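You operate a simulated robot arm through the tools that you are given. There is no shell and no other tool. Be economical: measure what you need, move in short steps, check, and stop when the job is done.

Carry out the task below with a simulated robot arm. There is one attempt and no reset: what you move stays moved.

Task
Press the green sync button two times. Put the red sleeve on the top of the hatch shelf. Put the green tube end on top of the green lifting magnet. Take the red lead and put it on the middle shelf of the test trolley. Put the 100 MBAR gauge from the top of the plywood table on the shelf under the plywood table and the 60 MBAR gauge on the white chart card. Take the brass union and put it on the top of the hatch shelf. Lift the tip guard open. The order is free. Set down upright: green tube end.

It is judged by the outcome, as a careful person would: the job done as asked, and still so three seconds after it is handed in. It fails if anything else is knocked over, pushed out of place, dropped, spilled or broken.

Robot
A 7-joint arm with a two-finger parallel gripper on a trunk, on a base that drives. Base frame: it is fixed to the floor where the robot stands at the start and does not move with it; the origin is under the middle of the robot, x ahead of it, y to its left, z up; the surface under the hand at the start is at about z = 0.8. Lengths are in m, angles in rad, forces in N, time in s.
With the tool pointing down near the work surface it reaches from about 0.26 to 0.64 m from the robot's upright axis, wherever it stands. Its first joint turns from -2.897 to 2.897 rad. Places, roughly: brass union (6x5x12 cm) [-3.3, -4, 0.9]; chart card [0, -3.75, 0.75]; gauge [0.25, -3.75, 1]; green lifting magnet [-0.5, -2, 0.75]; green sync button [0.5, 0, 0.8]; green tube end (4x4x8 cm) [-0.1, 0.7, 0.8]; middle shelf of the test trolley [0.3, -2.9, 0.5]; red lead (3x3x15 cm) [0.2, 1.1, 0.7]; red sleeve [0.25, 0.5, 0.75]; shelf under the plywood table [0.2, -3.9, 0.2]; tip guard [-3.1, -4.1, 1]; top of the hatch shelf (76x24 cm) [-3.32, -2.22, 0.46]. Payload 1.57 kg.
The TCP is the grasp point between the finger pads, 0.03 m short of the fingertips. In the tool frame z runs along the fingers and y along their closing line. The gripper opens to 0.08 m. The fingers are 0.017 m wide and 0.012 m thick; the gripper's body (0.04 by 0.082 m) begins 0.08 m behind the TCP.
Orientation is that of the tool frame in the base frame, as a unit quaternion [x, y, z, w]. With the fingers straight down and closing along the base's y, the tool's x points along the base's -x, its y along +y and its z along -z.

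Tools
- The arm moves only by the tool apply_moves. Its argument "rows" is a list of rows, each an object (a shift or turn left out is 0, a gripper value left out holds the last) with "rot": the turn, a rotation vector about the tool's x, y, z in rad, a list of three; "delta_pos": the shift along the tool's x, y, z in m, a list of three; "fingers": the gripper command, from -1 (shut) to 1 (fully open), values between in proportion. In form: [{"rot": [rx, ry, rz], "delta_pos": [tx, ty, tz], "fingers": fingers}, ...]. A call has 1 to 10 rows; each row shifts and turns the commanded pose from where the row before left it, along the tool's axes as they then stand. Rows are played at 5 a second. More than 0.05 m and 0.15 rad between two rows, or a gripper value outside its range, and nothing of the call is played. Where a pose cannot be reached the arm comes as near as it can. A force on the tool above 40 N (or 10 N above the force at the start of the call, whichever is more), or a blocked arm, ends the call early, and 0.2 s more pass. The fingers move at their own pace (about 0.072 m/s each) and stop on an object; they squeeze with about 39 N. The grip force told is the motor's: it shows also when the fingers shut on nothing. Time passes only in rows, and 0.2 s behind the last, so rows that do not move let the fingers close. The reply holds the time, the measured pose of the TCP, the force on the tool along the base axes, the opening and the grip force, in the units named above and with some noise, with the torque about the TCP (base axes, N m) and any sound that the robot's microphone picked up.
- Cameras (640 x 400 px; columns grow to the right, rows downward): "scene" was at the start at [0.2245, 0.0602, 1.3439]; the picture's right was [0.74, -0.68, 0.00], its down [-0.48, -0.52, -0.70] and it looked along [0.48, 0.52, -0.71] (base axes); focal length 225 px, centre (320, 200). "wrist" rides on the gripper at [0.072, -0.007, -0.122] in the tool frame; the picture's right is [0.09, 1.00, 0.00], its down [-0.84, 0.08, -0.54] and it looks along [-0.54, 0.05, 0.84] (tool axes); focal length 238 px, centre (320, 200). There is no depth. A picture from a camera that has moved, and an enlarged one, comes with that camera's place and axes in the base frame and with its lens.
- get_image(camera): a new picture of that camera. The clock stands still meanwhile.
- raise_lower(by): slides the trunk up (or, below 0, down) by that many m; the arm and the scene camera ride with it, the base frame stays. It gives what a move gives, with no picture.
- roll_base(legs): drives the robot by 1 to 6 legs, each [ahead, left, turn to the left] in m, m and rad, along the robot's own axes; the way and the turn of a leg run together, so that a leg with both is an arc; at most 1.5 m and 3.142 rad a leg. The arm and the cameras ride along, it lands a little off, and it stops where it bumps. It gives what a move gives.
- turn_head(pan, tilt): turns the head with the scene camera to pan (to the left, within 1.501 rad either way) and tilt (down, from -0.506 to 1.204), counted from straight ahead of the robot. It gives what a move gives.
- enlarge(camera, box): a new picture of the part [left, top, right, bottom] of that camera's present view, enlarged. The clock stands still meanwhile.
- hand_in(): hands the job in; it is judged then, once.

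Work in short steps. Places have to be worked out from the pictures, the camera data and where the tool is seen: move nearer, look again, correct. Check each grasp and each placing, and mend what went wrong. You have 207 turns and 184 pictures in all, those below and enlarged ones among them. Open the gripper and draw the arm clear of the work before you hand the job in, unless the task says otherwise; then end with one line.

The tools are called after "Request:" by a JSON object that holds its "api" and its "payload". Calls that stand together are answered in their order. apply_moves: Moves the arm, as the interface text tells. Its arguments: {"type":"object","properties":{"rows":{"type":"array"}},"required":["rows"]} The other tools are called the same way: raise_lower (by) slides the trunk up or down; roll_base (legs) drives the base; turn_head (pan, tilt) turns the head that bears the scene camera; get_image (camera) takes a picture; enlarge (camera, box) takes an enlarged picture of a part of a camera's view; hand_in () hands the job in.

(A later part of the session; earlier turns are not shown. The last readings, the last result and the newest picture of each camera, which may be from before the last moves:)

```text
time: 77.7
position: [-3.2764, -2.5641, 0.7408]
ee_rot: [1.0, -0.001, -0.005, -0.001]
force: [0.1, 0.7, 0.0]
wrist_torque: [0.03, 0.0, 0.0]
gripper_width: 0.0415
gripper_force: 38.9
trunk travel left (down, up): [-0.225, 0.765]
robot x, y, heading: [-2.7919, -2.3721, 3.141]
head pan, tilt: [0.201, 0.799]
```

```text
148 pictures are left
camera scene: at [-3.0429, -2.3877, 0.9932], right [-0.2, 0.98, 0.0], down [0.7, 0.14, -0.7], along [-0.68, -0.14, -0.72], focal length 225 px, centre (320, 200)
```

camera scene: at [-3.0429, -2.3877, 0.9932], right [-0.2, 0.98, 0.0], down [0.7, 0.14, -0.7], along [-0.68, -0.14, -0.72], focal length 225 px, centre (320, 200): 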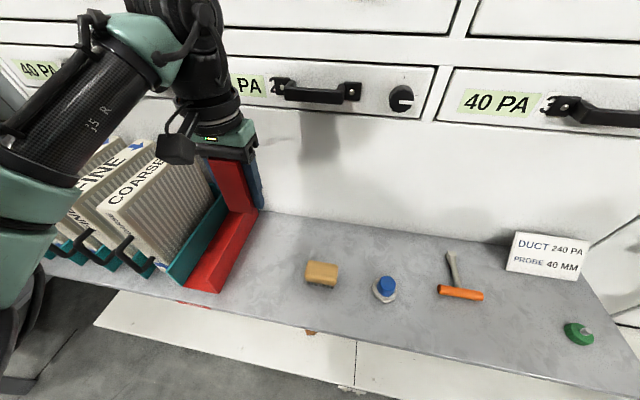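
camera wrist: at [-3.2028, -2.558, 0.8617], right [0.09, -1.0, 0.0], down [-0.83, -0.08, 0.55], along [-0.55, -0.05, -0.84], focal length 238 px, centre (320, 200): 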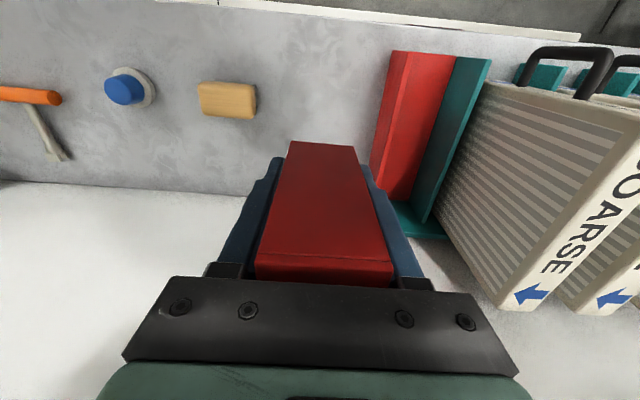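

The sleeve is over the gap with ~4 cm spare on each side. I lower to just above the shelf.

Request:
{"api": "apply_moves", "payload": {"rows": [{"delta_pos": [0, 0, 0.045]}, {"delta_pos": [0, 0, 0.045]}, {"delta_pos": [0, 0, 0.045]}, {"delta_pos": [0, 0, 0.035]}, {"delta_pos": [0, 0, 0.01]}, {"delta_pos": [0, 0, 0.005]}, {"delta_pos": [0, 0, 0.005]}, {"delta_pos": [0, 0, 0.005]}, {"delta_pos": [0, 0, 0.005]}]}}

Request:
{"api": "get_image", "payload": {"camera": "scene"}}

```text
time: 79.7
position: [-3.2752, -2.5654, 0.5389]
ee_rot: [1.0, 0.001, -0.005, -0.002]
force: [-0.4, -0.4, -0.1]
wrist_torque: [0.03, -0.01, -0.01]
gripper_width: 0.0419
gripper_force: 38.5
trunk travel left (down, up): [-0.225, 0.765]
robot x, y, heading: [-2.7942, -2.3729, 3.139]
head pan, tilt: [0.201, 0.799]
```

```text
147 pictures are left
camera scene: at [-3.0428, -2.3877, 0.9932], right [-0.2, 0.98, 0.0], down [0.7, 0.14, -0.7], along [-0.68, -0.14, -0.72], focal length 225 px, centre (320, 200)
```

scene: 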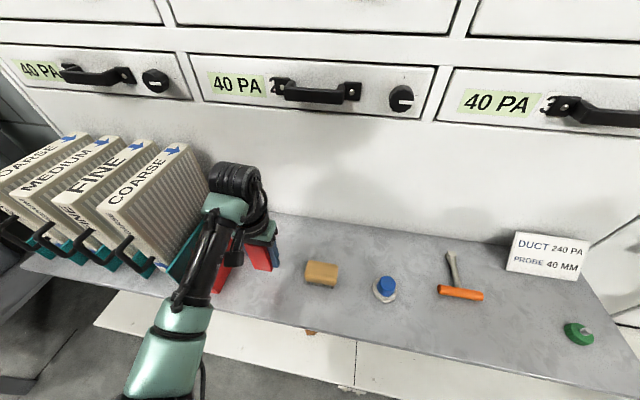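

No contact force yet; I continue down in small steps.

Request:
{"api": "apply_moves", "payload": {"rows": [{"delta_pos": [0, 0, 0.004]}, {"delta_pos": [0, 0, 0.004]}, {"delta_pos": [0, 0, 0.003]}, {"delta_pos": [0, 0, 0.003]}]}}

Request:
{"api": "enlarge", "payload": {"camera": "scene", "box": [180, 200, 340, 300]}}

```text
time: 80.7
position: [-3.2751, -2.5647, 0.5235]
ee_rot: [1.0, 0.0, -0.005, -0.001]
force: [-0.5, -1.0, -0.3]
wrist_torque: [0.0, 0.0, -0.03]
gripper_width: 0.0415
gripper_force: 39.5
trunk travel left (down, up): [-0.225, 0.765]
robot x, y, heading: [-2.7917, -2.373, 3.133]
head pan, tilt: [0.201, 0.799]
```

```text
4.00 times, centred on (260, 250) of scene
camera zoom: at [-3.0428, -2.3877, 0.9932], right [-0.2, 0.98, 0.0], down [0.7, 0.14, -0.7], along [-0.68, -0.14, -0.72], focal length 902 px, centre (560, 0)
```

zoom: 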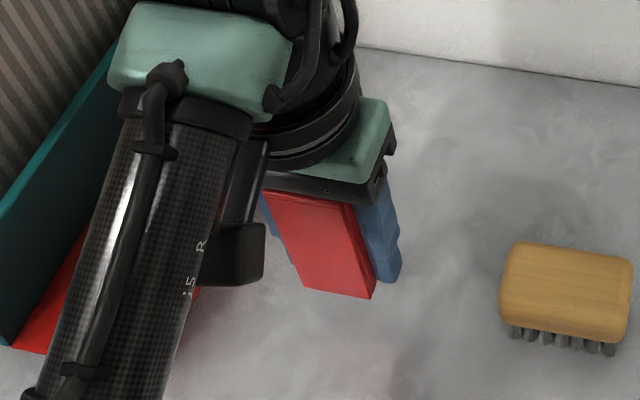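

The sleeve bottom looks ~1.5 cm above the shelf; I keep lowering gently.

Request:
{"api": "apply_moves", "payload": {"rows": [{"delta_pos": [0, 0, 0.004]}, {"delta_pos": [0, 0, 0.003]}, {"delta_pos": [0, 0, 0.003]}, {"delta_pos": [0, 0, 0.003]}, {"delta_pos": [0, 0, 0.003]}, {"delta_pos": [0, 0, 0.002]}]}}

Request:
{"api": "enlarge", "payload": {"camera": "scene", "box": [180, 200, 340, 300]}}

```text
time: 82.1
position: [-3.2759, -2.5633, 0.5053]
ee_rot: [1.0, -0.001, -0.005, -0.001]
force: [0.7, 0.0, -1.2]
wrist_torque: [0.01, -0.02, 0.0]
gripper_width: 0.0417
gripper_force: 38.7
trunk travel left (down, up): [-0.225, 0.765]
robot x, y, heading: [-2.7947, -2.3743, 3.14]
head pan, tilt: [0.201, 0.799]
```

```text
4.00 times, centred on (260, 250) of scene
camera zoom: at [-3.0428, -2.3877, 0.9932], right [-0.2, 0.98, 0.0], down [0.7, 0.14, -0.7], along [-0.68, -0.14, -0.72], focal length 902 px, centre (560, 0)
```

zoom: 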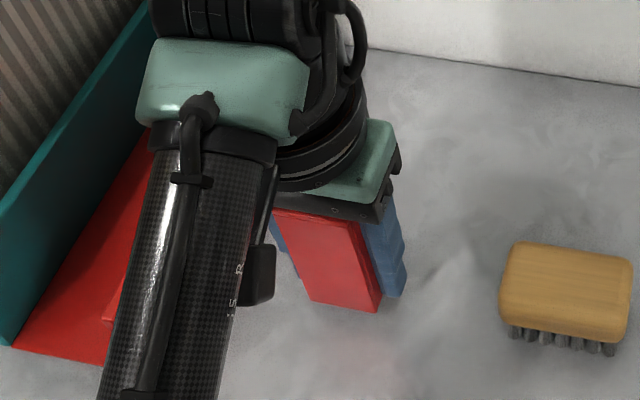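

Close to contact; a few more millimetres.

Request:
{"api": "apply_moves", "payload": {"rows": [{"delta_pos": [0, 0, 0.002]}, {"delta_pos": [0, 0, 0.002]}, {"delta_pos": [0, 0, 0.002]}, {"delta_pos": [0, 0, 0.002]}]}}

```text
time: 83.1
position: [-3.275, -2.5639, 0.4992]
ee_rot: [1.0, 0.0, -0.005, 0.0]
force: [-0.7, 0.3, -0.6]
wrist_torque: [-0.02, 0.01, -0.02]
gripper_width: 0.0415
gripper_force: 39.4
trunk travel left (down, up): [-0.225, 0.765]
robot x, y, heading: [-2.7917, -2.3724, 3.144]
head pan, tilt: [0.201, 0.799]
```

Request:
{"api": "apply_moves", "payload": {"rows": [{"delta_pos": [0, 0, 0.002]}, {"delta_pos": [0, 0, 0.002]}, {"delta_pos": [0, 0, 0.002]}, {"delta_pos": [0, 0, 0.002]}]}}

Request:
{"api": "enlarge", "payload": {"camera": "scene", "box": [210, 225, 330, 300]}}

```text
time: 84.1
position: [-3.2751, -2.5645, 0.4898]
ee_rot: [1.0, 0.001, -0.006, -0.001]
force: [0.5, 0.9, 1.4]
wrist_torque: [-0.02, -0.07, 0.03]
gripper_width: 0.0415
gripper_force: 38.7
trunk travel left (down, up): [-0.225, 0.765]
robot x, y, heading: [-2.7952, -2.3708, 3.136]
head pan, tilt: [0.201, 0.799]
```

```text
5.33 times, centred on (270, 262) of scene
camera zoom: at [-3.0427, -2.3876, 0.9933], right [-0.2, 0.98, 0.0], down [0.7, 0.14, -0.7], along [-0.68, -0.14, -0.72], focal length 1202 px, centre (587, -133)
```

zoom: 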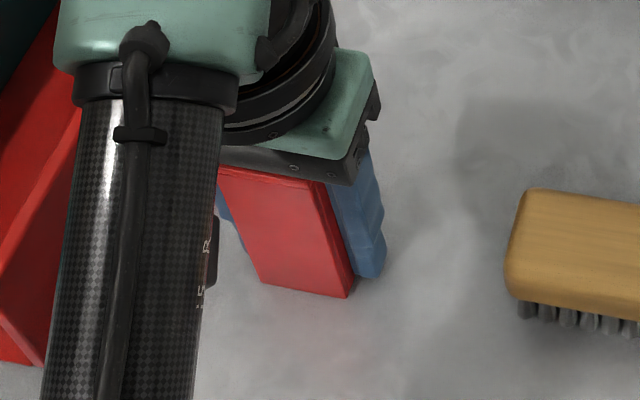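

Slight upward force: contact is starting. Two more millimetre-steps to seat it.

Request:
{"api": "apply_moves", "payload": {"rows": [{"delta_pos": [0, 0, 0.0015]}, {"delta_pos": [0, 0, 0.0015]}, {}]}}

```text
time: 84.9
position: [-3.275, -2.5635, 0.4908]
ee_rot: [1.0, -0.001, -0.008, 0.0]
force: [3.4, 6.0, 29.2]
wrist_torque: [0.14, -0.55, 0.13]
gripper_width: 0.0417
gripper_force: 38.9
trunk travel left (down, up): [-0.225, 0.765]
robot x, y, heading: [-2.7924, -2.3723, 3.141]
head pan, tilt: [0.201, 0.799]
```

Seated. I ease off, open, and withdraw straight up.

Request:
{"api": "apply_moves", "payload": {"rows": [{"delta_pos": [0, 0, -0.0025]}, {"fingers": 0.6}, {}, {}, {"delta_pos": [0, 0, -0.03]}, {"delta_pos": [0, 0, -0.04]}, {"delta_pos": [0, 0, -0.045]}, {"delta_pos": [0, 0, -0.045]}]}}

Request:
{"api": "get_image", "payload": {"camera": "scene"}}

Request:
{"api": "get_image", "payload": {"camera": "wrist"}}

```text
time: 86.7
position: [-3.2743, -2.5634, 0.6469]
ee_rot: [1.0, -0.001, -0.004, -0.001]
force: [0.8, 0.2, 0.1]
wrist_torque: [-0.03, -0.01, 0.0]
gripper_width: 0.064
gripper_force: 0.0
trunk travel left (down, up): [-0.225, 0.765]
robot x, y, heading: [-2.7944, -2.3731, 3.138]
head pan, tilt: [0.201, 0.799]
```

```text
143 pictures are left
camera scene: at [-3.0428, -2.3877, 0.9931], right [-0.2, 0.98, 0.0], down [0.7, 0.14, -0.7], along [-0.68, -0.14, -0.72], focal length 225 px, centre (320, 200)
```

scene: 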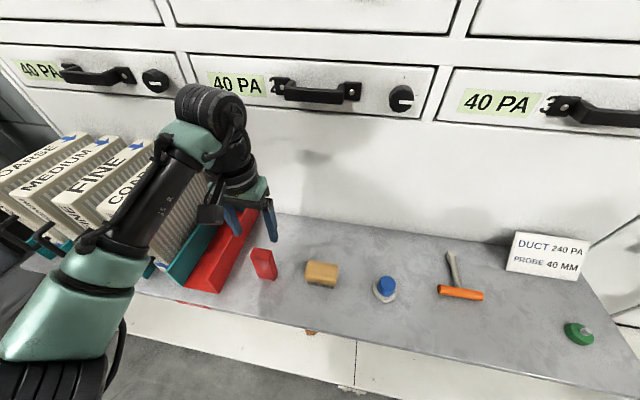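

```text
142 pictures are left
camera wrist: at [-3.201, -2.5565, 0.7688], right [0.09, -1.0, 0.0], down [-0.83, -0.08, 0.55], along [-0.55, -0.05, -0.84], focal length 238 px, centre (320, 200)
```

wrist: 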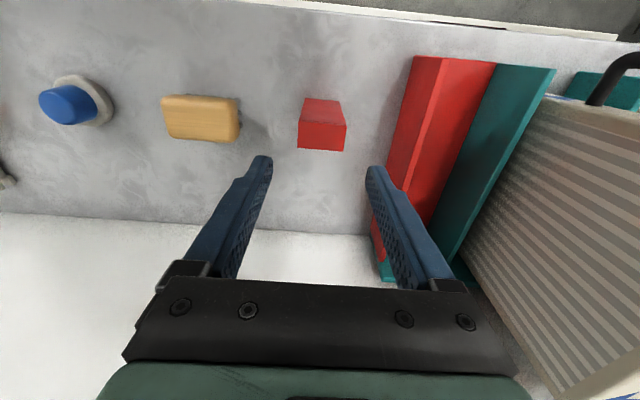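

The sleeve stands upright on the shelf. Next the brass union: I withdraw the arm and raise the trunk, then look left to the bench.

Request:
{"api": "apply_moves", "payload": {"rows": [{"delta_pos": [0, 0, -0.045]}, {"delta_pos": [0, 0, -0.045]}, {"delta_pos": [0.045, 0, 0]}, {"delta_pos": [0.045, 0, 0]}, {"delta_pos": [0.045, 0, 0]}, {"delta_pos": [0.045, -0.01, 0]}, {"delta_pos": [0.03, -0.02, 0]}]}}

Request:
{"api": "raise_lower", "payload": {"by": 0.35}}

Request:
{"api": "roll_base", "payload": {"legs": [[-0.7, 0, 0], [0, 0, 0.7]]}}

Request:
{"api": "turn_head", "payload": {"pan": 0.0, "tilt": 0.5}}

Request:
{"api": "get_image", "payload": {"camera": "scene"}}

```text
time: 88.3
position: [-3.0632, -2.5349, 0.7359]
ee_rot: [1.0, 0.0, -0.005, -0.001]
force: [-0.1, 0.7, 0.6]
wrist_torque: [-0.04, -0.02, -0.02]
gripper_width: 0.0641
gripper_force: 0.1
trunk travel left (down, up): [-0.225, 0.765]
robot x, y, heading: [-2.7972, -2.3706, 3.138]
head pan, tilt: [0.201, 0.799]
```

```text
time: 91.7
position: [-3.0646, -2.535, 1.0855]
ee_rot: [1.0, 0.0, -0.005, -0.001]
force: [-0.6, -0.4, -0.4]
wrist_torque: [0.01, 0.0, -0.07]
gripper_width: 0.0641
gripper_force: 0.0
trunk travel left (down, up): [-0.575, 0.415]
robot x, y, heading: [-2.7938, -2.3735, 3.142]
head pan, tilt: [0.201, 0.799]
```

```text
time: 97.4
position: [-2.2133, -2.6817, 1.0869]
ee_rot: [0.943, 0.332, -0.005, 0.001]
force: [0.1, 0.5, 0.4]
wrist_torque: [-0.02, 0.01, -0.03]
gripper_width: 0.0639
gripper_force: 0.0
trunk travel left (down, up): [-0.575, 0.415]
robot x, y, heading: [-2.1031, -2.3849, -2.47]
head pan, tilt: [0.201, 0.799]
```

```text
time: 98.2
position: [-2.2133, -2.682, 1.0861]
ee_rot: [0.943, 0.333, -0.004, 0.0]
force: [0.1, 0.3, 0.1]
wrist_torque: [0.0, 0.03, -0.01]
gripper_width: 0.0639
gripper_force: 0.1
trunk travel left (down, up): [-0.575, 0.415]
robot x, y, heading: [-2.1044, -2.3845, -2.466]
head pan, tilt: [0.0, 0.499]
```

```text
141 pictures are left
camera scene: at [-2.3087, -2.5478, 1.3691], right [-0.63, 0.78, 0.0], down [0.37, 0.3, -0.88], along [-0.68, -0.55, -0.48], focal length 225 px, centre (320, 200)
```

scene: 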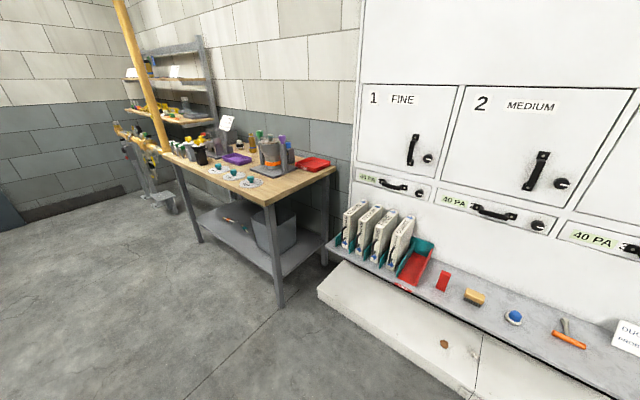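

The bench with the union is against the wall beyond (x −3.5…−2.9, y<−3.36). I drive to face it at y≈−4.

Request:
{"api": "roll_base", "payload": {"legs": [[0, 0, 0.896], [1.4, 0, 0], [0.22, 0, 0], [0, 0, -1.571]]}}

Request:
{"api": "turn_head", "payload": {"pan": 0.0, "tilt": 0.6}}

Request:
{"api": "get_image", "payload": {"camera": "scene"}}

```text
time: 112.7
position: [-2.3385, -4.2272, 1.0875]
ee_rot: [1.0, 0.027, -0.006, 0.0]
force: [-0.6, -0.2, -0.9]
wrist_torque: [0.01, 0.02, -0.01]
gripper_width: 0.0638
gripper_force: 0.0
trunk travel left (down, up): [-0.575, 0.415]
robot x, y, heading: [-2.0788, -4.0475, -3.086]
head pan, tilt: [0.0, 0.499]
```

```text
time: 113.4
position: [-2.3391, -4.2273, 1.0876]
ee_rot: [1.0, 0.029, -0.005, 0.0]
force: [0.1, -0.5, 0.5]
wrist_torque: [0.0, 0.03, -0.01]
gripper_width: 0.0639
gripper_force: 0.1
trunk travel left (down, up): [-0.575, 0.415]
robot x, y, heading: [-2.0808, -4.0479, -3.087]
head pan, tilt: [0.0, 0.6]
```

```text
140 pictures are left
camera scene: at [-2.336, -4.0635, 1.3601], right [-0.05, 1.0, 0.0], down [0.56, 0.03, -0.83], along [-0.82, -0.04, -0.56], focal length 225 px, centre (320, 200)
```

scene: 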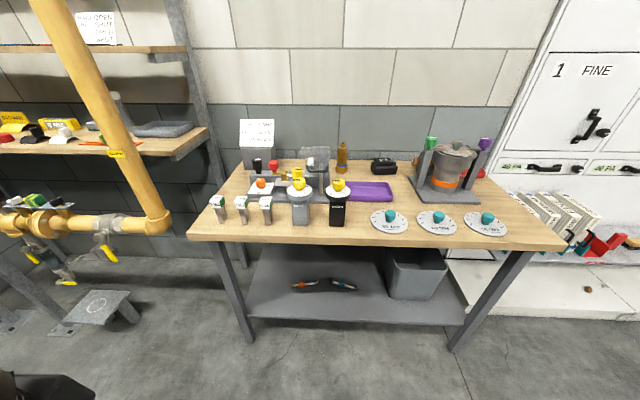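

Request:
{"api": "enlarge", "payload": {"camera": "scene", "box": [200, 110, 360, 235]}}

Request:
{"api": "enlarge", "payload": {"camera": "scene", "box": [340, 120, 520, 250]}}

```text
3.20 times, centred on (280, 172) of scene
camera zoom: at [-2.336, -4.0635, 1.3601], right [-0.05, 1.0, 0.0], down [0.56, 0.03, -0.83], along [-0.82, -0.04, -0.56], focal length 721 px, centre (448, 288)
```

zoom: 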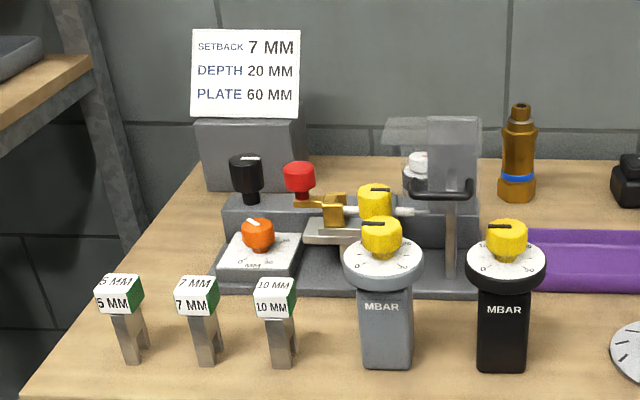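

```text
3.08 times, centred on (430, 185) of scene
camera zoom: at [-2.336, -4.0635, 1.3601], right [-0.05, 1.0, 0.0], down [0.56, 0.03, -0.83], along [-0.82, -0.04, -0.56], focal length 694 px, centre (-18, 246)
```

zoom: 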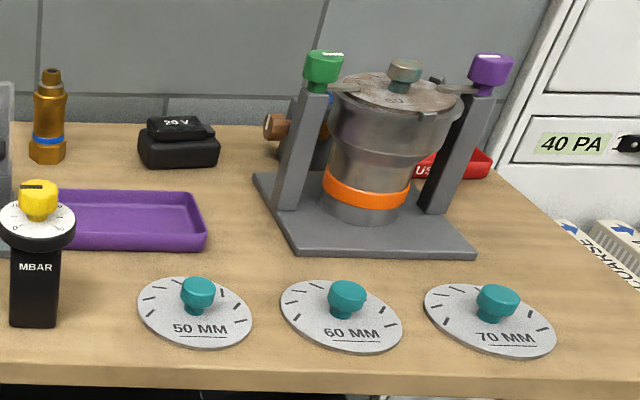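

The union stands at the back at about y=−4.0; the tip guard is the grey hinged plate with a black handle. I raise the trunk a bit for clearance and drive up to the bench.

Request:
{"api": "raise_lower", "payload": {"by": 0.15}}

Request:
{"api": "roll_base", "payload": {"legs": [[0, 0, -0.055], [0.62, 0, 0]]}}

Request:
{"api": "turn_head", "payload": {"pan": 0.0, "tilt": 0.8}}

Request:
{"api": "get_image", "payload": {"camera": "scene"}}

```text
time: 115.2
position: [-2.3394, -4.2281, 1.237]
ee_rot: [1.0, 0.029, -0.006, -0.001]
force: [0.7, -0.9, -0.4]
wrist_torque: [-0.03, 0.0, 0.02]
gripper_width: 0.064
gripper_force: 0.1
trunk travel left (down, up): [-0.725, 0.265]
robot x, y, heading: [-2.0821, -4.0488, -3.092]
head pan, tilt: [0.0, 0.6]
```

```text
time: 119.0
position: [-2.9508, -4.2124, 1.2374]
ee_rot: [1.0, 0.001, -0.006, -0.001]
force: [0.1, -0.2, 0.2]
wrist_torque: [0.01, 0.0, 0.0]
gripper_width: 0.0638
gripper_force: 0.2
trunk travel left (down, up): [-0.725, 0.265]
robot x, y, heading: [-2.6836, -4.0485, 3.137]
head pan, tilt: [0.0, 0.6]
```

```text
time: 119.7
position: [-2.95, -4.2125, 1.2369]
ee_rot: [1.0, 0.001, -0.005, -0.001]
force: [-0.3, -0.4, -1.4]
wrist_torque: [0.01, 0.01, -0.01]
gripper_width: 0.0638
gripper_force: 0.1
trunk travel left (down, up): [-0.725, 0.265]
robot x, y, heading: [-2.6791, -4.0488, 3.136]
head pan, tilt: [0.0, 0.799]
```

```text
137 pictures are left
camera scene: at [-2.931, -4.0479, 1.4933], right [0.0, 1.0, 0.0], down [0.72, 0.0, -0.7], along [-0.7, 0.0, -0.72], focal length 225 px, centre (320, 200)
```

scene: 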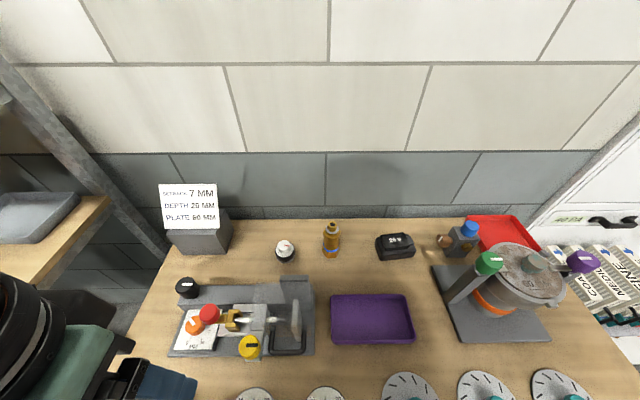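

The union is ~0.635 m out, at the edge of reach. I creep 0.08 m closer and watch for a bump.

Request:
{"api": "roll_base", "payload": {"legs": [[0.08, 0.03, 0]]}}

Request:
{"api": "enlarge", "payload": {"camera": "scene", "box": [160, 200, 420, 370]}}

```text
time: 120.8
position: [-3.033, -4.2416, 1.2365]
ee_rot: [1.0, 0.001, -0.005, -0.001]
force: [0.5, -0.1, -0.3]
wrist_torque: [0.03, 0.0, -0.02]
gripper_width: 0.0642
gripper_force: 0.1
trunk travel left (down, up): [-0.725, 0.265]
robot x, y, heading: [-2.7595, -4.0736, 3.139]
head pan, tilt: [0.0, 0.799]
```

```text
2.35 times, centred on (290, 285) of scene
camera zoom: at [-3.0125, -4.0775, 1.4931], right [0.0, 1.0, 0.0], down [0.72, 0.0, -0.7], along [-0.7, 0.0, -0.72], focal length 530 px, centre (391, 0)
```

zoom: 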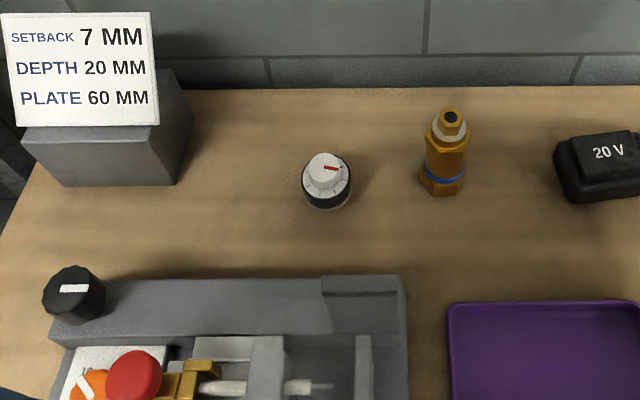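

I move above the union at (−3.31, −4.01), staying high.

Request:
{"api": "apply_moves", "payload": {"rows": [{"delta_pos": [0, -0.046, 0], "fingers": 1}, {"delta_pos": [0, -0.046, 0]}, {"delta_pos": [-0.03, -0.037, 0]}, {"delta_pos": [-0.03, -0.035, 0]}, {"delta_pos": [-0.03, -0.035, 0]}, {"delta_pos": [-0.04, -0.028, 0]}, {"delta_pos": [-0.045, 0, 0]}, {"delta_pos": [-0.045, 0, 0]}, {"delta_pos": [-0.045, 0, 0]}]}}

Request:
{"api": "get_image", "payload": {"camera": "wrist"}}

Request:
{"api": "get_image", "payload": {"camera": "scene"}}

```text
time: 122.8
position: [-3.2959, -4.0143, 1.2399]
ee_rot: [1.0, 0.0, -0.004, -0.001]
force: [-0.1, 0.5, -0.1]
wrist_torque: [0.01, -0.02, 0.03]
gripper_width: 0.0802
gripper_force: 0.1
trunk travel left (down, up): [-0.725, 0.265]
robot x, y, heading: [-2.7637, -4.0756, 3.14]
head pan, tilt: [0.0, 0.799]
```

```text
135 pictures are left
camera wrist: at [-3.2227, -4.0063, 1.361], right [0.09, -1.0, 0.0], down [-0.83, -0.08, 0.55], along [-0.55, -0.05, -0.84], focal length 238 px, centre (320, 200)
```

wrist: 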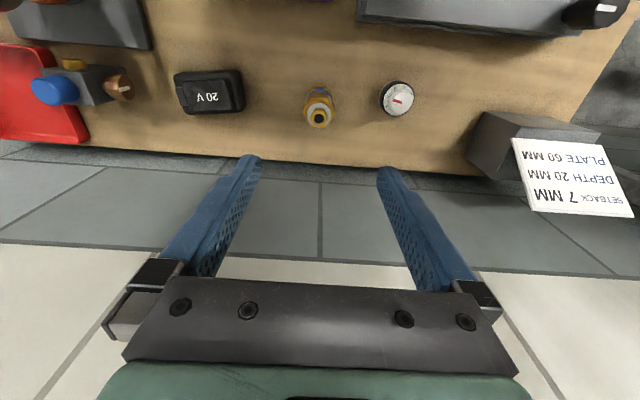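

```text
134 pictures are left
camera scene: at [-3.0127, -4.0771, 1.4931], right [0.0, 1.0, 0.0], down [0.72, 0.0, -0.7], along [-0.7, 0.0, -0.72], focal length 225 px, centre (320, 200)
```

scene: 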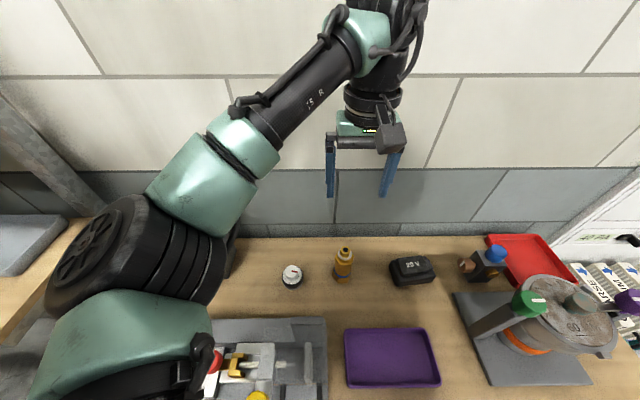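

Union top is near (−3.313, −4.014). I descend to just over it and look again.

Request:
{"api": "apply_moves", "payload": {"rows": [{"delta_pos": [-0.012, 0, 0.04]}, {"delta_pos": [0, 0, 0.045]}, {"delta_pos": [0, 0, 0.045]}, {"delta_pos": [0, 0, 0.04]}]}}

Request:
{"api": "get_image", "payload": {"camera": "wrist"}}

Request:
{"api": "enlarge", "payload": {"camera": "scene", "box": [270, 180, 430, 300]}}

```text
time: 123.8
position: [-3.3118, -4.0129, 1.0678]
ee_rot: [1.0, 0.002, -0.005, 0.0]
force: [0.6, -0.1, -0.5]
wrist_torque: [0.0, 0.01, 0.0]
gripper_width: 0.0801
gripper_force: 0.0
trunk travel left (down, up): [-0.725, 0.265]
robot x, y, heading: [-2.7621, -4.0773, 3.135]
head pan, tilt: [0.0, 0.799]
```

```text
133 pictures are left
camera wrist: at [-3.2384, -4.0063, 1.19], right [0.09, -1.0, 0.0], down [-0.83, -0.08, 0.55], along [-0.55, -0.05, -0.83], focal length 238 px, centre (320, 200)
```

wrist: 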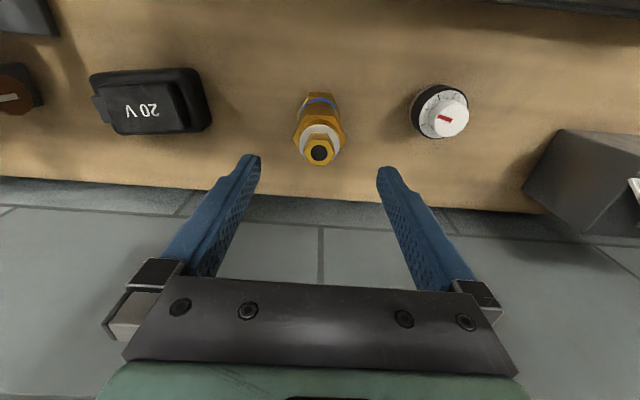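

```text
3.33 times, centred on (350, 240) of scene
camera zoom: at [-3.0123, -4.0772, 1.4932], right [0.0, 1.0, 0.0], down [0.72, 0.0, -0.7], along [-0.7, 0.0, -0.72], focal length 751 px, centre (220, 67)
```

zoom: 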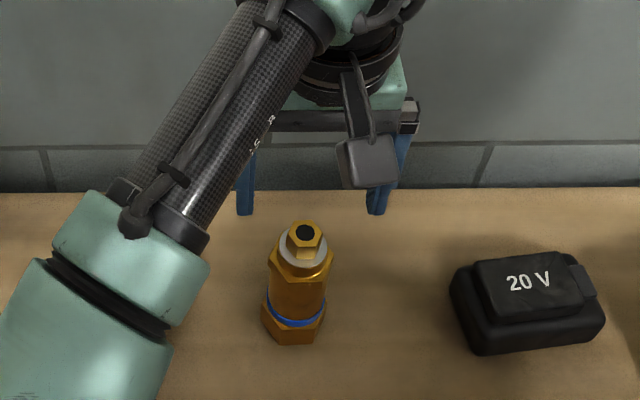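

Triangulated: union top at (−3.311, −4.013, 1.007), right under the TCP. I descend 0.11 m and close.

Request:
{"api": "apply_moves", "payload": {"rows": [{"delta_pos": [0, 0, 0.04]}, {"delta_pos": [0, 0, 0.04]}, {"delta_pos": [0, 0, 0.03]}, {}]}}

Request:
{"api": "get_image", "payload": {"camera": "wrist"}}

Request:
{"api": "enlarge", "payload": {"camera": "scene", "box": [270, 180, 430, 300]}}

```text
time: 124.8
position: [-3.3112, -4.0141, 0.9578]
ee_rot: [1.0, 0.001, -0.006, 0.0]
force: [0.0, 0.5, -0.2]
wrist_torque: [-0.02, 0.03, -0.02]
gripper_width: 0.0798
gripper_force: 0.1
trunk travel left (down, up): [-0.725, 0.265]
robot x, y, heading: [-2.7604, -4.0826, 3.142]
head pan, tilt: [0.0, 0.799]
```

```text
131 pictures are left
camera wrist: at [-3.2379, -4.0074, 1.0793], right [0.09, -1.0, 0.0], down [-0.83, -0.08, 0.55], along [-0.55, -0.05, -0.84], focal length 238 px, centre (320, 200)
```

wrist: 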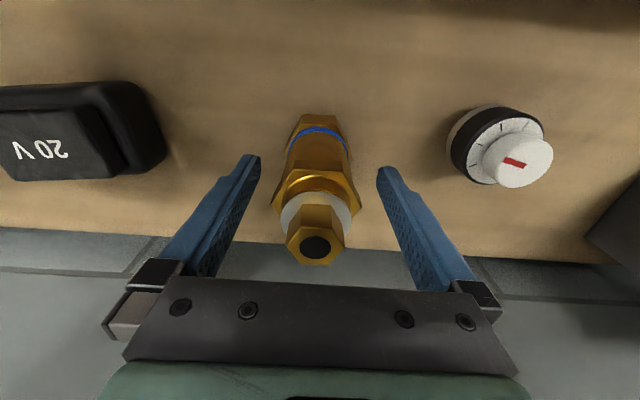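

```text
3.33 times, centred on (350, 240) of scene
camera zoom: at [-3.012, -4.0774, 1.4932], right [0.0, 1.0, 0.0], down [0.72, 0.0, -0.7], along [-0.7, 0.0, -0.72], focal length 751 px, centre (220, 67)
```

zoom: 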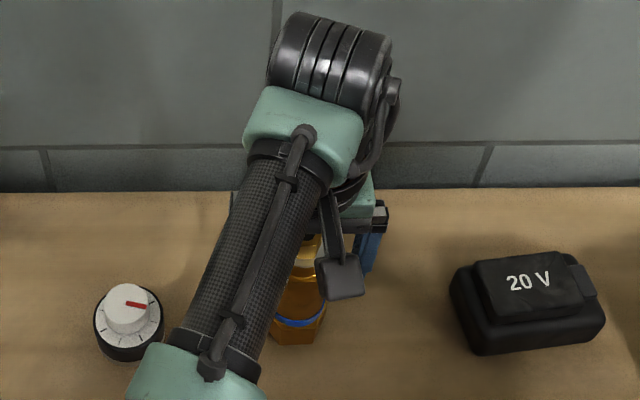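

Well centred. Slightly lower, then close.

Request:
{"api": "apply_moves", "payload": {"rows": [{"delta_pos": [0, 0.001, 0.015]}, {"fingers": -1}, {}, {}, {}]}}

Request:
{"api": "get_image", "payload": {"camera": "wrist"}}

```text
time: 126.0
position: [-3.3112, -4.0156, 0.9427]
ee_rot: [1.0, 0.001, -0.006, -0.001]
force: [-1.1, 3.5, 1.3]
wrist_torque: [0.03, 0.07, -0.08]
gripper_width: 0.0521
gripper_force: 38.8
trunk travel left (down, up): [-0.725, 0.265]
robot x, y, heading: [-2.7594, -4.0782, 3.14]
head pan, tilt: [0.0, 0.799]
```

```text
129 pictures are left
camera wrist: at [-3.2378, -4.0076, 1.0643], right [0.09, -1.0, 0.0], down [-0.83, -0.08, 0.55], along [-0.55, -0.05, -0.83], focal length 238 px, centre (320, 200)
```

wrist: 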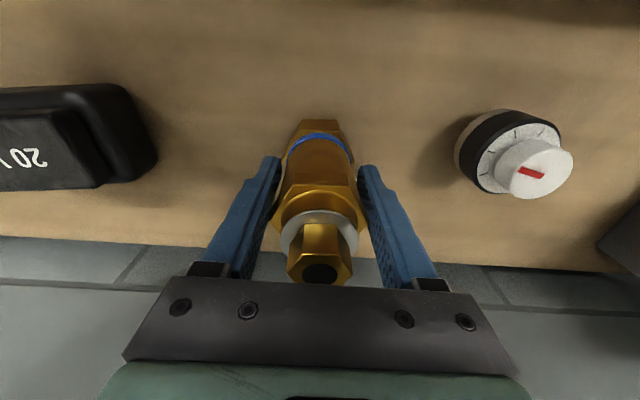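

Gripped at 0.052. I lift straight up and retract.

Request:
{"api": "apply_moves", "payload": {"rows": [{"delta_pos": [0, 0, -0.03]}, {"delta_pos": [0, 0, -0.045]}, {"delta_pos": [0, 0, -0.045]}, {"delta_pos": [0, 0, -0.045]}, {"delta_pos": [0, 0, -0.045]}, {"delta_pos": [0, 0, -0.045]}, {"delta_pos": [0.045, 0, -0.015]}, {"delta_pos": [0.045, 0, 0]}, {"delta_pos": [0.045, 0, 0]}, {"delta_pos": [0.045, 0, 0]}]}}

Request:
{"api": "get_image", "payload": {"camera": "wrist"}}

Request:
{"api": "get_image", "payload": {"camera": "scene"}}

```text
time: 128.2
position: [-3.1257, -4.0127, 1.2131]
ee_rot: [1.0, 0.0, -0.005, 0.0]
force: [1.0, 0.3, -5.2]
wrist_torque: [-0.02, -0.02, 0.02]
gripper_width: 0.0523
gripper_force: 38.7
trunk travel left (down, up): [-0.725, 0.265]
robot x, y, heading: [-2.76, -4.0777, 3.139]
head pan, tilt: [0.0, 0.799]
```

```text
128 pictures are left
camera wrist: at [-3.0521, -4.0051, 1.3352], right [0.09, -1.0, 0.0], down [-0.83, -0.08, 0.55], along [-0.55, -0.05, -0.84], focal length 238 px, centre (320, 200)
```

wrist: 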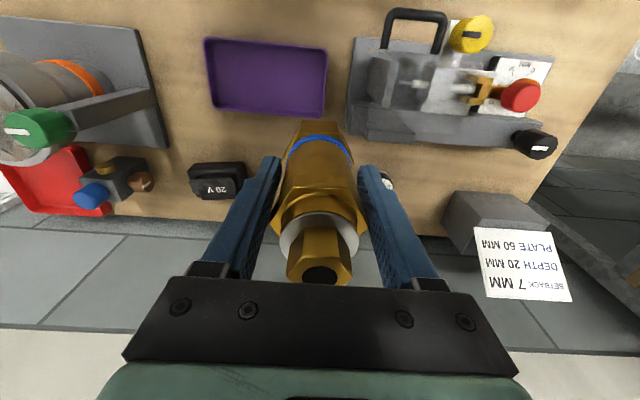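

```text
127 pictures are left
camera scene: at [-3.0114, -4.0774, 1.4933], right [0.0, 1.0, 0.0], down [0.72, 0.0, -0.7], along [-0.7, 0.0, -0.72], focal length 225 px, centre (320, 200)
```

scene: 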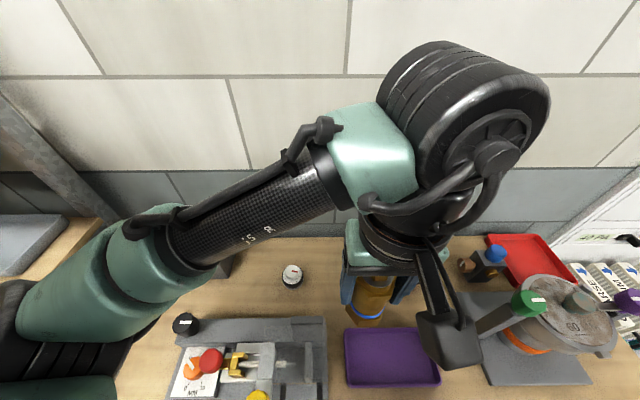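

Union held. I back off and drive sideways to the hatch shelf, in front of the free spot at y≈−1.985.

Request:
{"api": "roll_base", "payload": {"legs": [[-0.7, 0, 0], [0, -1.0, 0], [0, -0.95, 0]]}}

Request:
{"api": "turn_head", "payload": {"pan": 0.0, "tilt": 0.7}}

Request:
{"api": "get_image", "payload": {"camera": "scene"}}

```text
time: 141.1
position: [-2.4519, -2.0941, 1.2136]
ee_rot: [1.0, -0.006, -0.004, -0.001]
force: [0.4, -1.0, -5.8]
wrist_torque: [0.02, -0.02, -0.04]
gripper_width: 0.0522
gripper_force: 39.2
trunk travel left (down, up): [-0.725, 0.265]
robot x, y, heading: [-2.0845, -2.1699, 3.119]
head pan, tilt: [0.0, 0.799]
```

```text
time: 141.8
position: [-2.4507, -2.0944, 1.2134]
ee_rot: [1.0, -0.007, -0.005, -0.001]
force: [-0.3, -1.2, -5.9]
wrist_torque: [-0.01, -0.03, 0.01]
gripper_width: 0.0524
gripper_force: 39.3
trunk travel left (down, up): [-0.725, 0.265]
robot x, y, heading: [-2.0881, -2.164, 3.125]
head pan, tilt: [0.0, 0.7]
```

```text
126 pictures are left
camera scene: at [-2.3418, -2.1616, 1.5013], right [0.02, 1.0, 0.0], down [0.64, -0.01, -0.76], along [-0.76, 0.01, -0.64], focal length 225 px, centre (320, 200)
```

scene: 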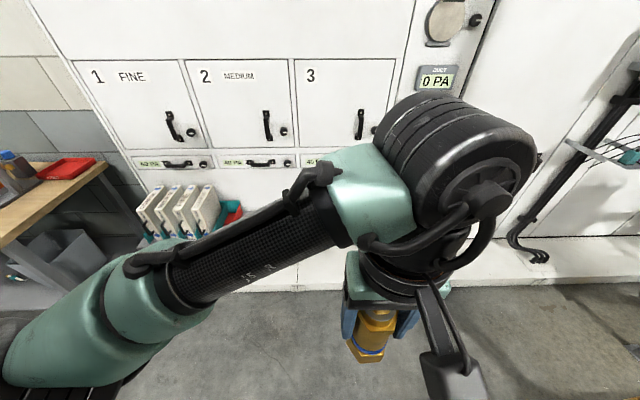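

I close in on the shelf with slight right shift and lower the trunk 0.5 m.

Request:
{"api": "roll_base", "payload": {"legs": [[0, 0, 0.018], [0.67, -0.11, 0]]}}

Request:
{"api": "raise_lower", "payload": {"by": -0.5}}

Request:
{"api": "turn_head", "payload": {"pan": -0.2, "tilt": 0.8}}

Request:
{"api": "get_image", "payload": {"camera": "scene"}}

Request:
{"api": "get_image", "payload": {"camera": "wrist"}}

```text
time: 145.8
position: [-3.1159, -2.0066, 1.2124]
ee_rot: [1.0, 0.014, -0.005, -0.002]
force: [-0.1, -0.1, -5.5]
wrist_torque: [-0.03, -0.02, -0.01]
gripper_width: 0.0523
gripper_force: 38.8
trunk travel left (down, up): [-0.725, 0.265]
robot x, y, heading: [-2.7487, -2.0688, -3.117]
head pan, tilt: [0.0, 0.7]
```

```text
refused: -0.5 is not a number from -0.4 to 0.4
```

```text
time: 146.5
position: [-3.1154, -2.0062, 1.2141]
ee_rot: [1.0, 0.013, -0.004, -0.001]
force: [0.4, 0.5, -5.8]
wrist_torque: [0.02, -0.05, -0.01]
gripper_width: 0.0525
gripper_force: 38.9
trunk travel left (down, up): [-0.725, 0.265]
robot x, y, heading: [-2.7449, -2.0626, -3.118]
head pan, tilt: [-0.201, 0.799]
```

```text
125 pictures are left
camera scene: at [-2.9977, -2.0531, 1.4931], right [0.18, 0.98, 0.0], down [0.71, -0.13, -0.7], along [-0.69, 0.12, -0.72], focal length 225 px, centre (320, 200)
```

scene: 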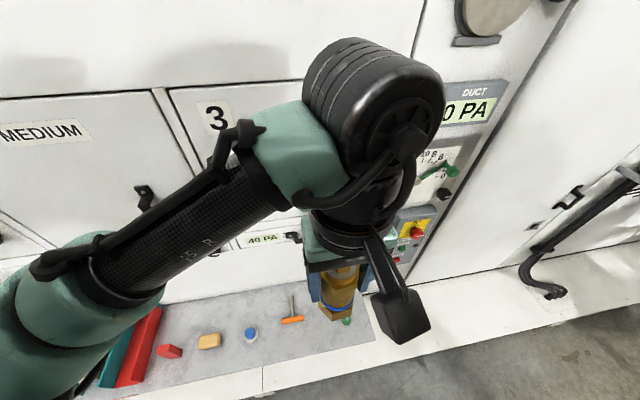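

```text
124 pictures are left
camera wrist: at [-3.042, -1.9978, 1.3349], right [0.12, -0.99, 0.0], down [-0.83, -0.1, 0.55], along [-0.55, -0.06, -0.84], focal length 238 px, centre (320, 200)
```

wrist: 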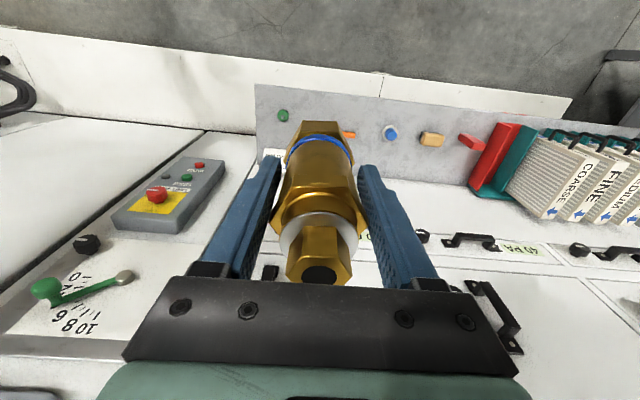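

Trunk steps are limited to 0.4; I lower in two steps.

Request:
{"api": "raise_lower", "payload": {"by": -0.4}}

Request:
{"api": "raise_lower", "payload": {"by": -0.1}}

Request:
{"api": "get_image", "payload": {"camera": "scene"}}

Request:
{"api": "get_image", "payload": {"camera": "wrist"}}

```text
time: 150.4
position: [-3.1151, -2.0073, 0.8132]
ee_rot: [1.0, 0.012, -0.004, -0.001]
force: [-0.4, 0.0, -5.6]
wrist_torque: [0.0, 0.01, -0.04]
gripper_width: 0.0521
gripper_force: 38.7
trunk travel left (down, up): [-0.325, 0.665]
robot x, y, heading: [-2.745, -2.0646, -3.118]
head pan, tilt: [-0.201, 0.799]
```

```text
time: 151.7
position: [-3.1165, -2.0059, 0.7139]
ee_rot: [1.0, 0.012, -0.004, 0.0]
force: [1.5, 0.1, -6.1]
wrist_torque: [0.03, -0.01, 0.01]
gripper_width: 0.0523
gripper_force: 38.9
trunk travel left (down, up): [-0.225, 0.765]
robot x, y, heading: [-2.7528, -2.0625, -3.12]
head pan, tilt: [-0.201, 0.799]
```

```text
123 pictures are left
camera scene: at [-2.9975, -2.053, 0.9931], right [0.18, 0.98, 0.0], down [0.71, -0.13, -0.7], along [-0.69, 0.12, -0.72], focal length 225 px, centre (320, 200)
```

scene: 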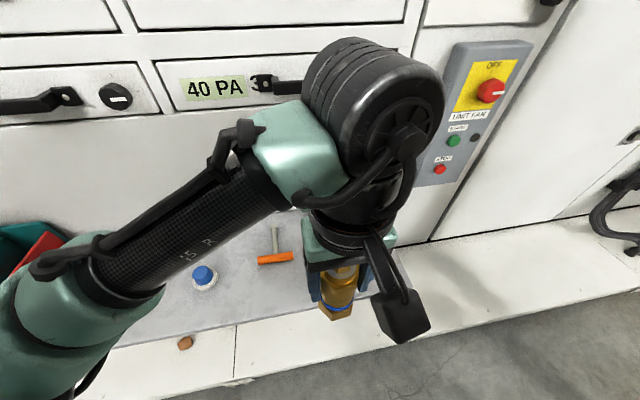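

```text
122 pictures are left
camera wrist: at [-3.0418, -1.9978, 0.835], right [0.12, -0.99, 0.0], down [-0.83, -0.1, 0.55], along [-0.55, -0.06, -0.84], focal length 238 px, centre (320, 200)
```

wrist: 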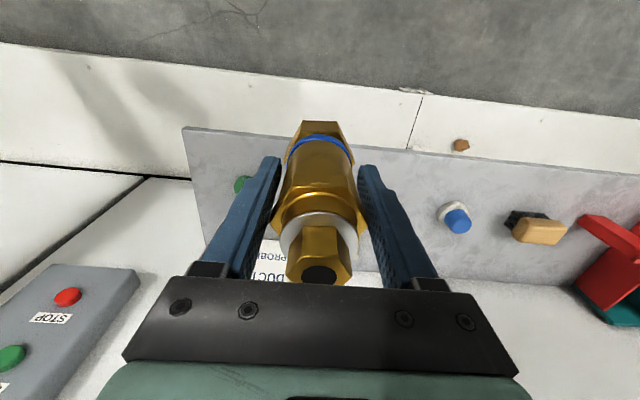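

I extend over the free spot at (−3.28, −1.985).

Request:
{"api": "apply_moves", "payload": {"rows": [{"delta_pos": [-0.041, -0.0065, 0]}, {"delta_pos": [-0.041, -0.0065, 0]}, {"delta_pos": [-0.041, -0.0065, 0]}, {"delta_pos": [-0.041, -0.0065, 0]}, {}]}}

Request:
{"api": "get_image", "payload": {"camera": "scene"}}

Request:
{"api": "get_image", "payload": {"camera": "wrist"}}

```text
time: 152.9
position: [-3.2799, -1.9841, 0.7125]
ee_rot: [1.0, 0.013, -0.004, -0.001]
force: [0.9, -0.1, -6.8]
wrist_torque: [0.01, -0.04, 0.02]
gripper_width: 0.0522
gripper_force: 38.8
trunk travel left (down, up): [-0.225, 0.765]
robot x, y, heading: [-2.7471, -2.0664, -3.117]
head pan, tilt: [-0.201, 0.799]
```

```text
121 pictures are left
camera scene: at [-2.9977, -2.053, 0.993], right [0.18, 0.98, 0.0], down [0.71, -0.13, -0.7], along [-0.69, 0.12, -0.72], focal length 225 px, centre (320, 200)
```

scene: 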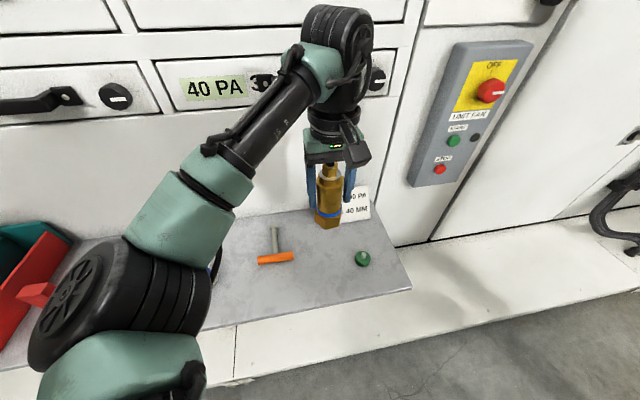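

```text
120 pictures are left
camera wrist: at [-3.2065, -1.9752, 0.8345], right [0.12, -0.99, 0.0], down [-0.83, -0.1, 0.55], along [-0.55, -0.06, -0.84], focal length 238 px, centre (320, 200)
```

wrist: 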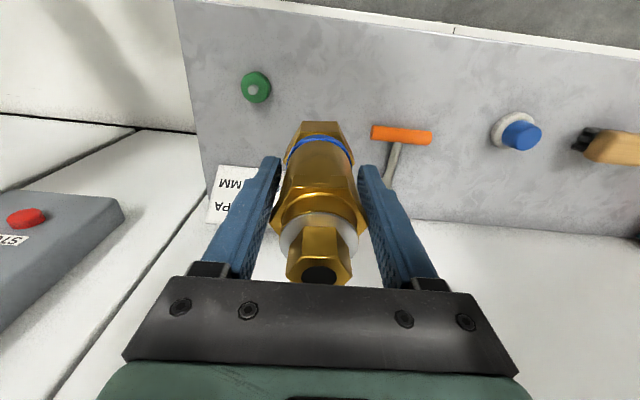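

Margins to the T-tool and green knob are ~3 cm. I lower gradually until contact.

Request:
{"api": "apply_moves", "payload": {"rows": [{"delta_pos": [0, 0, 0.045]}, {"delta_pos": [0, 0, 0.04]}, {"delta_pos": [0, 0, 0.03]}, {"delta_pos": [0, 0, 0.01]}, {"delta_pos": [0, 0, 0.005]}, {"delta_pos": [0, 0, 0.005]}, {"delta_pos": [0, 0, 0.005]}, {"delta_pos": [0, 0, 0.005]}]}}

Request:
{"api": "enlarge", "payload": {"camera": "scene", "box": [240, 170, 420, 300]}}

```text
time: 154.7
position: [-3.2815, -1.9843, 0.5693]
ee_rot: [1.0, 0.013, -0.004, 0.0]
force: [0.4, -0.2, -6.1]
wrist_torque: [-0.02, -0.04, -0.01]
gripper_width: 0.0524
gripper_force: 39.5
trunk travel left (down, up): [-0.225, 0.765]
robot x, y, heading: [-2.7454, -2.0649, -3.122]
head pan, tilt: [-0.201, 0.799]
```

```text
3.08 times, centred on (330, 235) of scene
camera zoom: at [-2.9976, -2.053, 0.9931], right [0.18, 0.98, 0.0], down [0.71, -0.13, -0.7], along [-0.69, 0.12, -0.72], focal length 694 px, centre (289, 92)
```

zoom: 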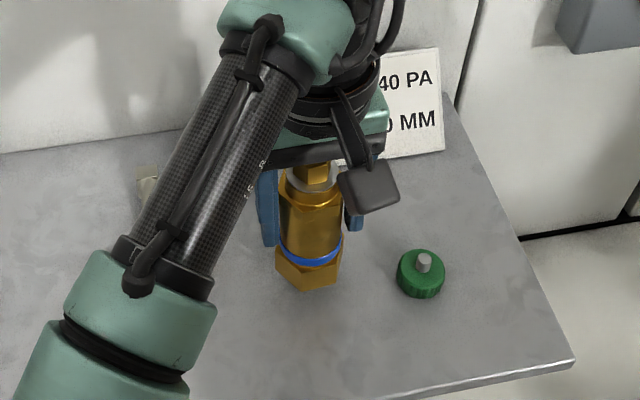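

About 4–5 cm remain; continue.

Request:
{"api": "apply_moves", "payload": {"rows": [{"delta_pos": [0, 0, 0.01]}, {"delta_pos": [0, 0, 0.01]}, {"delta_pos": [0, 0, 0.005]}, {"delta_pos": [0, 0, 0.004]}, {"delta_pos": [0, 0, 0.004]}, {"delta_pos": [0, 0, 0.003]}, {"delta_pos": [0, 0, 0.003]}]}}

Request:
{"api": "enlarge", "payload": {"camera": "scene", "box": [240, 170, 420, 300]}}

```text
time: 156.3
position: [-3.2831, -1.9834, 0.5358]
ee_rot: [1.0, 0.013, -0.011, -0.002]
force: [-5.0, 5.1, 28.5]
wrist_torque: [-0.13, 0.14, -0.15]
gripper_width: 0.0525
gripper_force: 39.2
trunk travel left (down, up): [-0.225, 0.765]
robot x, y, heading: [-2.7483, -2.0671, -3.122]
head pan, tilt: [-0.201, 0.799]
```

```text
3.08 times, centred on (330, 235) of scene
camera zoom: at [-2.9958, -2.0531, 0.994], right [0.18, 0.98, 0.0], down [0.7, -0.13, -0.7], along [-0.69, 0.12, -0.72], focal length 694 px, centre (289, 92)
```

zoom: 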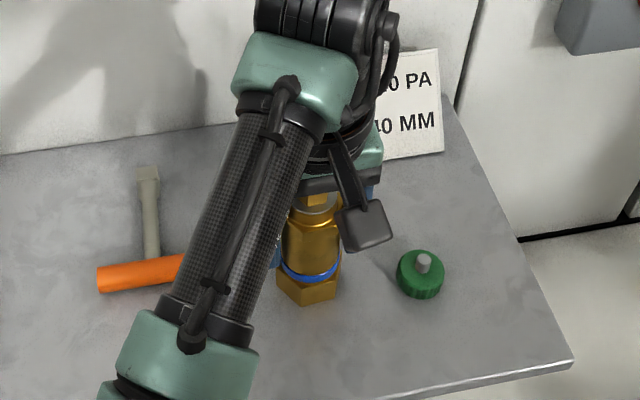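

Contact made. I ease up a little, open and rise.

Request:
{"api": "apply_moves", "payload": {"rows": [{"delta_pos": [0, 0, -0.004]}, {"fingers": 0.85}, {}, {}, {"delta_pos": [0, 0, -0.02]}, {"delta_pos": [0, 0, -0.04]}, {"delta_pos": [0, 0, -0.045]}, {"delta_pos": [0, 0, -0.045]}]}}

Request:
{"api": "get_image", "payload": {"camera": "scene"}}

Request:
{"api": "get_image", "payload": {"camera": "wrist"}}

```text
time: 158.1
position: [-3.2777, -1.9847, 0.685]
ee_rot: [1.0, 0.013, -0.004, -0.001]
force: [-0.1, -0.9, 0.1]
wrist_torque: [0.02, 0.0, 0.0]
gripper_width: 0.074
gripper_force: 0.0
trunk travel left (down, up): [-0.225, 0.765]
robot x, y, heading: [-2.7472, -2.064, -3.12]
head pan, tilt: [-0.201, 0.799]
```

```text
117 pictures are left
camera scene: at [-2.9972, -2.053, 0.9931], right [0.18, 0.98, 0.0], down [0.71, -0.13, -0.7], along [-0.69, 0.12, -0.72], focal length 225 px, centre (320, 200)
```

scene: 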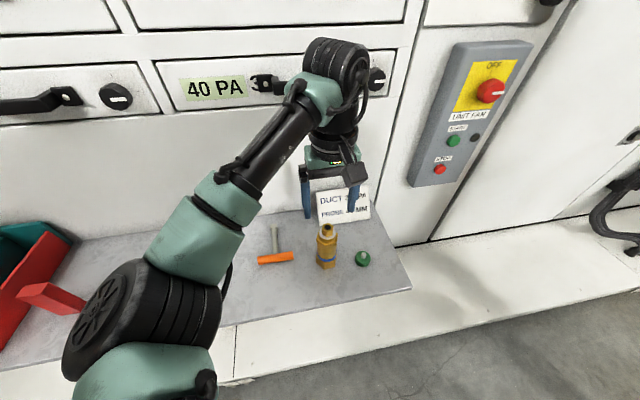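

```text
116 pictures are left
camera wrist: at [-3.2056, -1.9751, 0.8073], right [0.12, -0.99, 0.0], down [-0.83, -0.1, 0.55], along [-0.55, -0.06, -0.84], focal length 238 px, centre (320, 200)
```

wrist: 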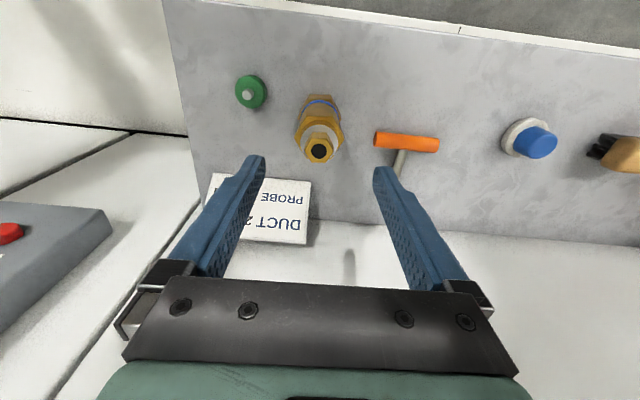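

The union stands on the hatch shelf. Now the tip guard: retract, raise, drive back to the bench.

Request:
{"api": "apply_moves", "payload": {"rows": [{"delta_pos": [0, 0, -0.045]}, {"delta_pos": [0.045, 0, 0]}, {"delta_pos": [0.045, 0, 0]}, {"delta_pos": [0.045, 0, 0]}, {"delta_pos": [0.045, 0, 0]}, {"delta_pos": [0.03, 0, 0]}]}}

Request:
{"api": "raise_lower", "payload": {"by": 0.4}}

Request:
{"api": "roll_base", "payload": {"legs": [[-0.6, 0, 0], [0, 0, -0.02], [0, 1.0, 0], [0, 1.05, 0], [0.45, 0, 0]]}}

Request:
{"api": "turn_head", "payload": {"pan": 0.0, "tilt": 0.7}}

Request:
{"api": "get_image", "payload": {"camera": "scene"}}

```text
time: 159.5
position: [-3.0675, -1.9807, 0.7248]
ee_rot: [1.0, 0.013, -0.005, -0.001]
force: [0.3, 0.1, 0.3]
wrist_torque: [0.02, 0.0, 0.04]
gripper_width: 0.0739
gripper_force: 0.1
trunk travel left (down, up): [-0.225, 0.765]
robot x, y, heading: [-2.746, -2.0615, -3.12]
head pan, tilt: [-0.201, 0.799]
```

```text
time: 163.3
position: [-3.0672, -1.9799, 1.1251]
ee_rot: [1.0, 0.013, -0.005, -0.001]
force: [-0.1, 1.0, -0.5]
wrist_torque: [0.0, -0.03, -0.03]
gripper_width: 0.074
gripper_force: 0.0
trunk travel left (down, up): [-0.625, 0.365]
robot x, y, heading: [-2.7469, -2.0657, -3.119]
head pan, tilt: [-0.201, 0.799]
```

```text
time: 179.1
position: [-3.0003, -3.979, 1.1256]
ee_rot: [1.0, -0.021, -0.006, -0.001]
force: [0.3, -0.9, -0.3]
wrist_torque: [-0.03, 0.01, -0.02]
gripper_width: 0.0739
gripper_force: 0.0
trunk travel left (down, up): [-0.625, 0.365]
robot x, y, heading: [-2.69, -4.0826, 3.094]
head pan, tilt: [-0.201, 0.799]
```

```text
time: 179.8
position: [-2.9993, -3.978, 1.1251]
ee_rot: [1.0, -0.021, -0.005, -0.001]
force: [-0.3, -0.6, 0.0]
wrist_torque: [0.03, -0.01, 0.0]
gripper_width: 0.0741
gripper_force: 0.0
trunk travel left (down, up): [-0.625, 0.365]
robot x, y, heading: [-2.6872, -4.088, 3.097]
head pan, tilt: [0.0, 0.7]
```

```text
115 pictures are left
camera scene: at [-2.942, -4.0723, 1.4014], right [0.05, 1.0, 0.0], down [0.64, -0.03, -0.76], along [-0.76, 0.04, -0.64], focal length 225 px, centre (320, 200)
```

scene: 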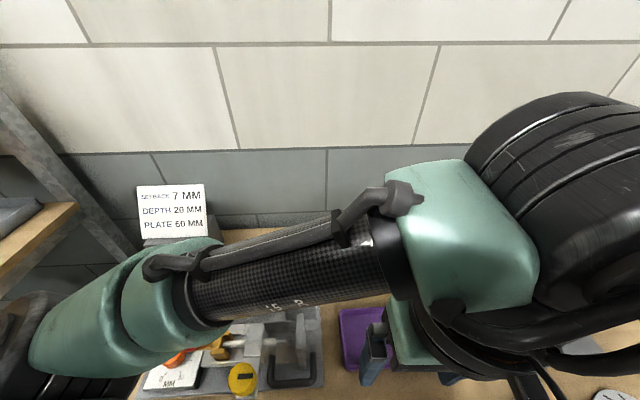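

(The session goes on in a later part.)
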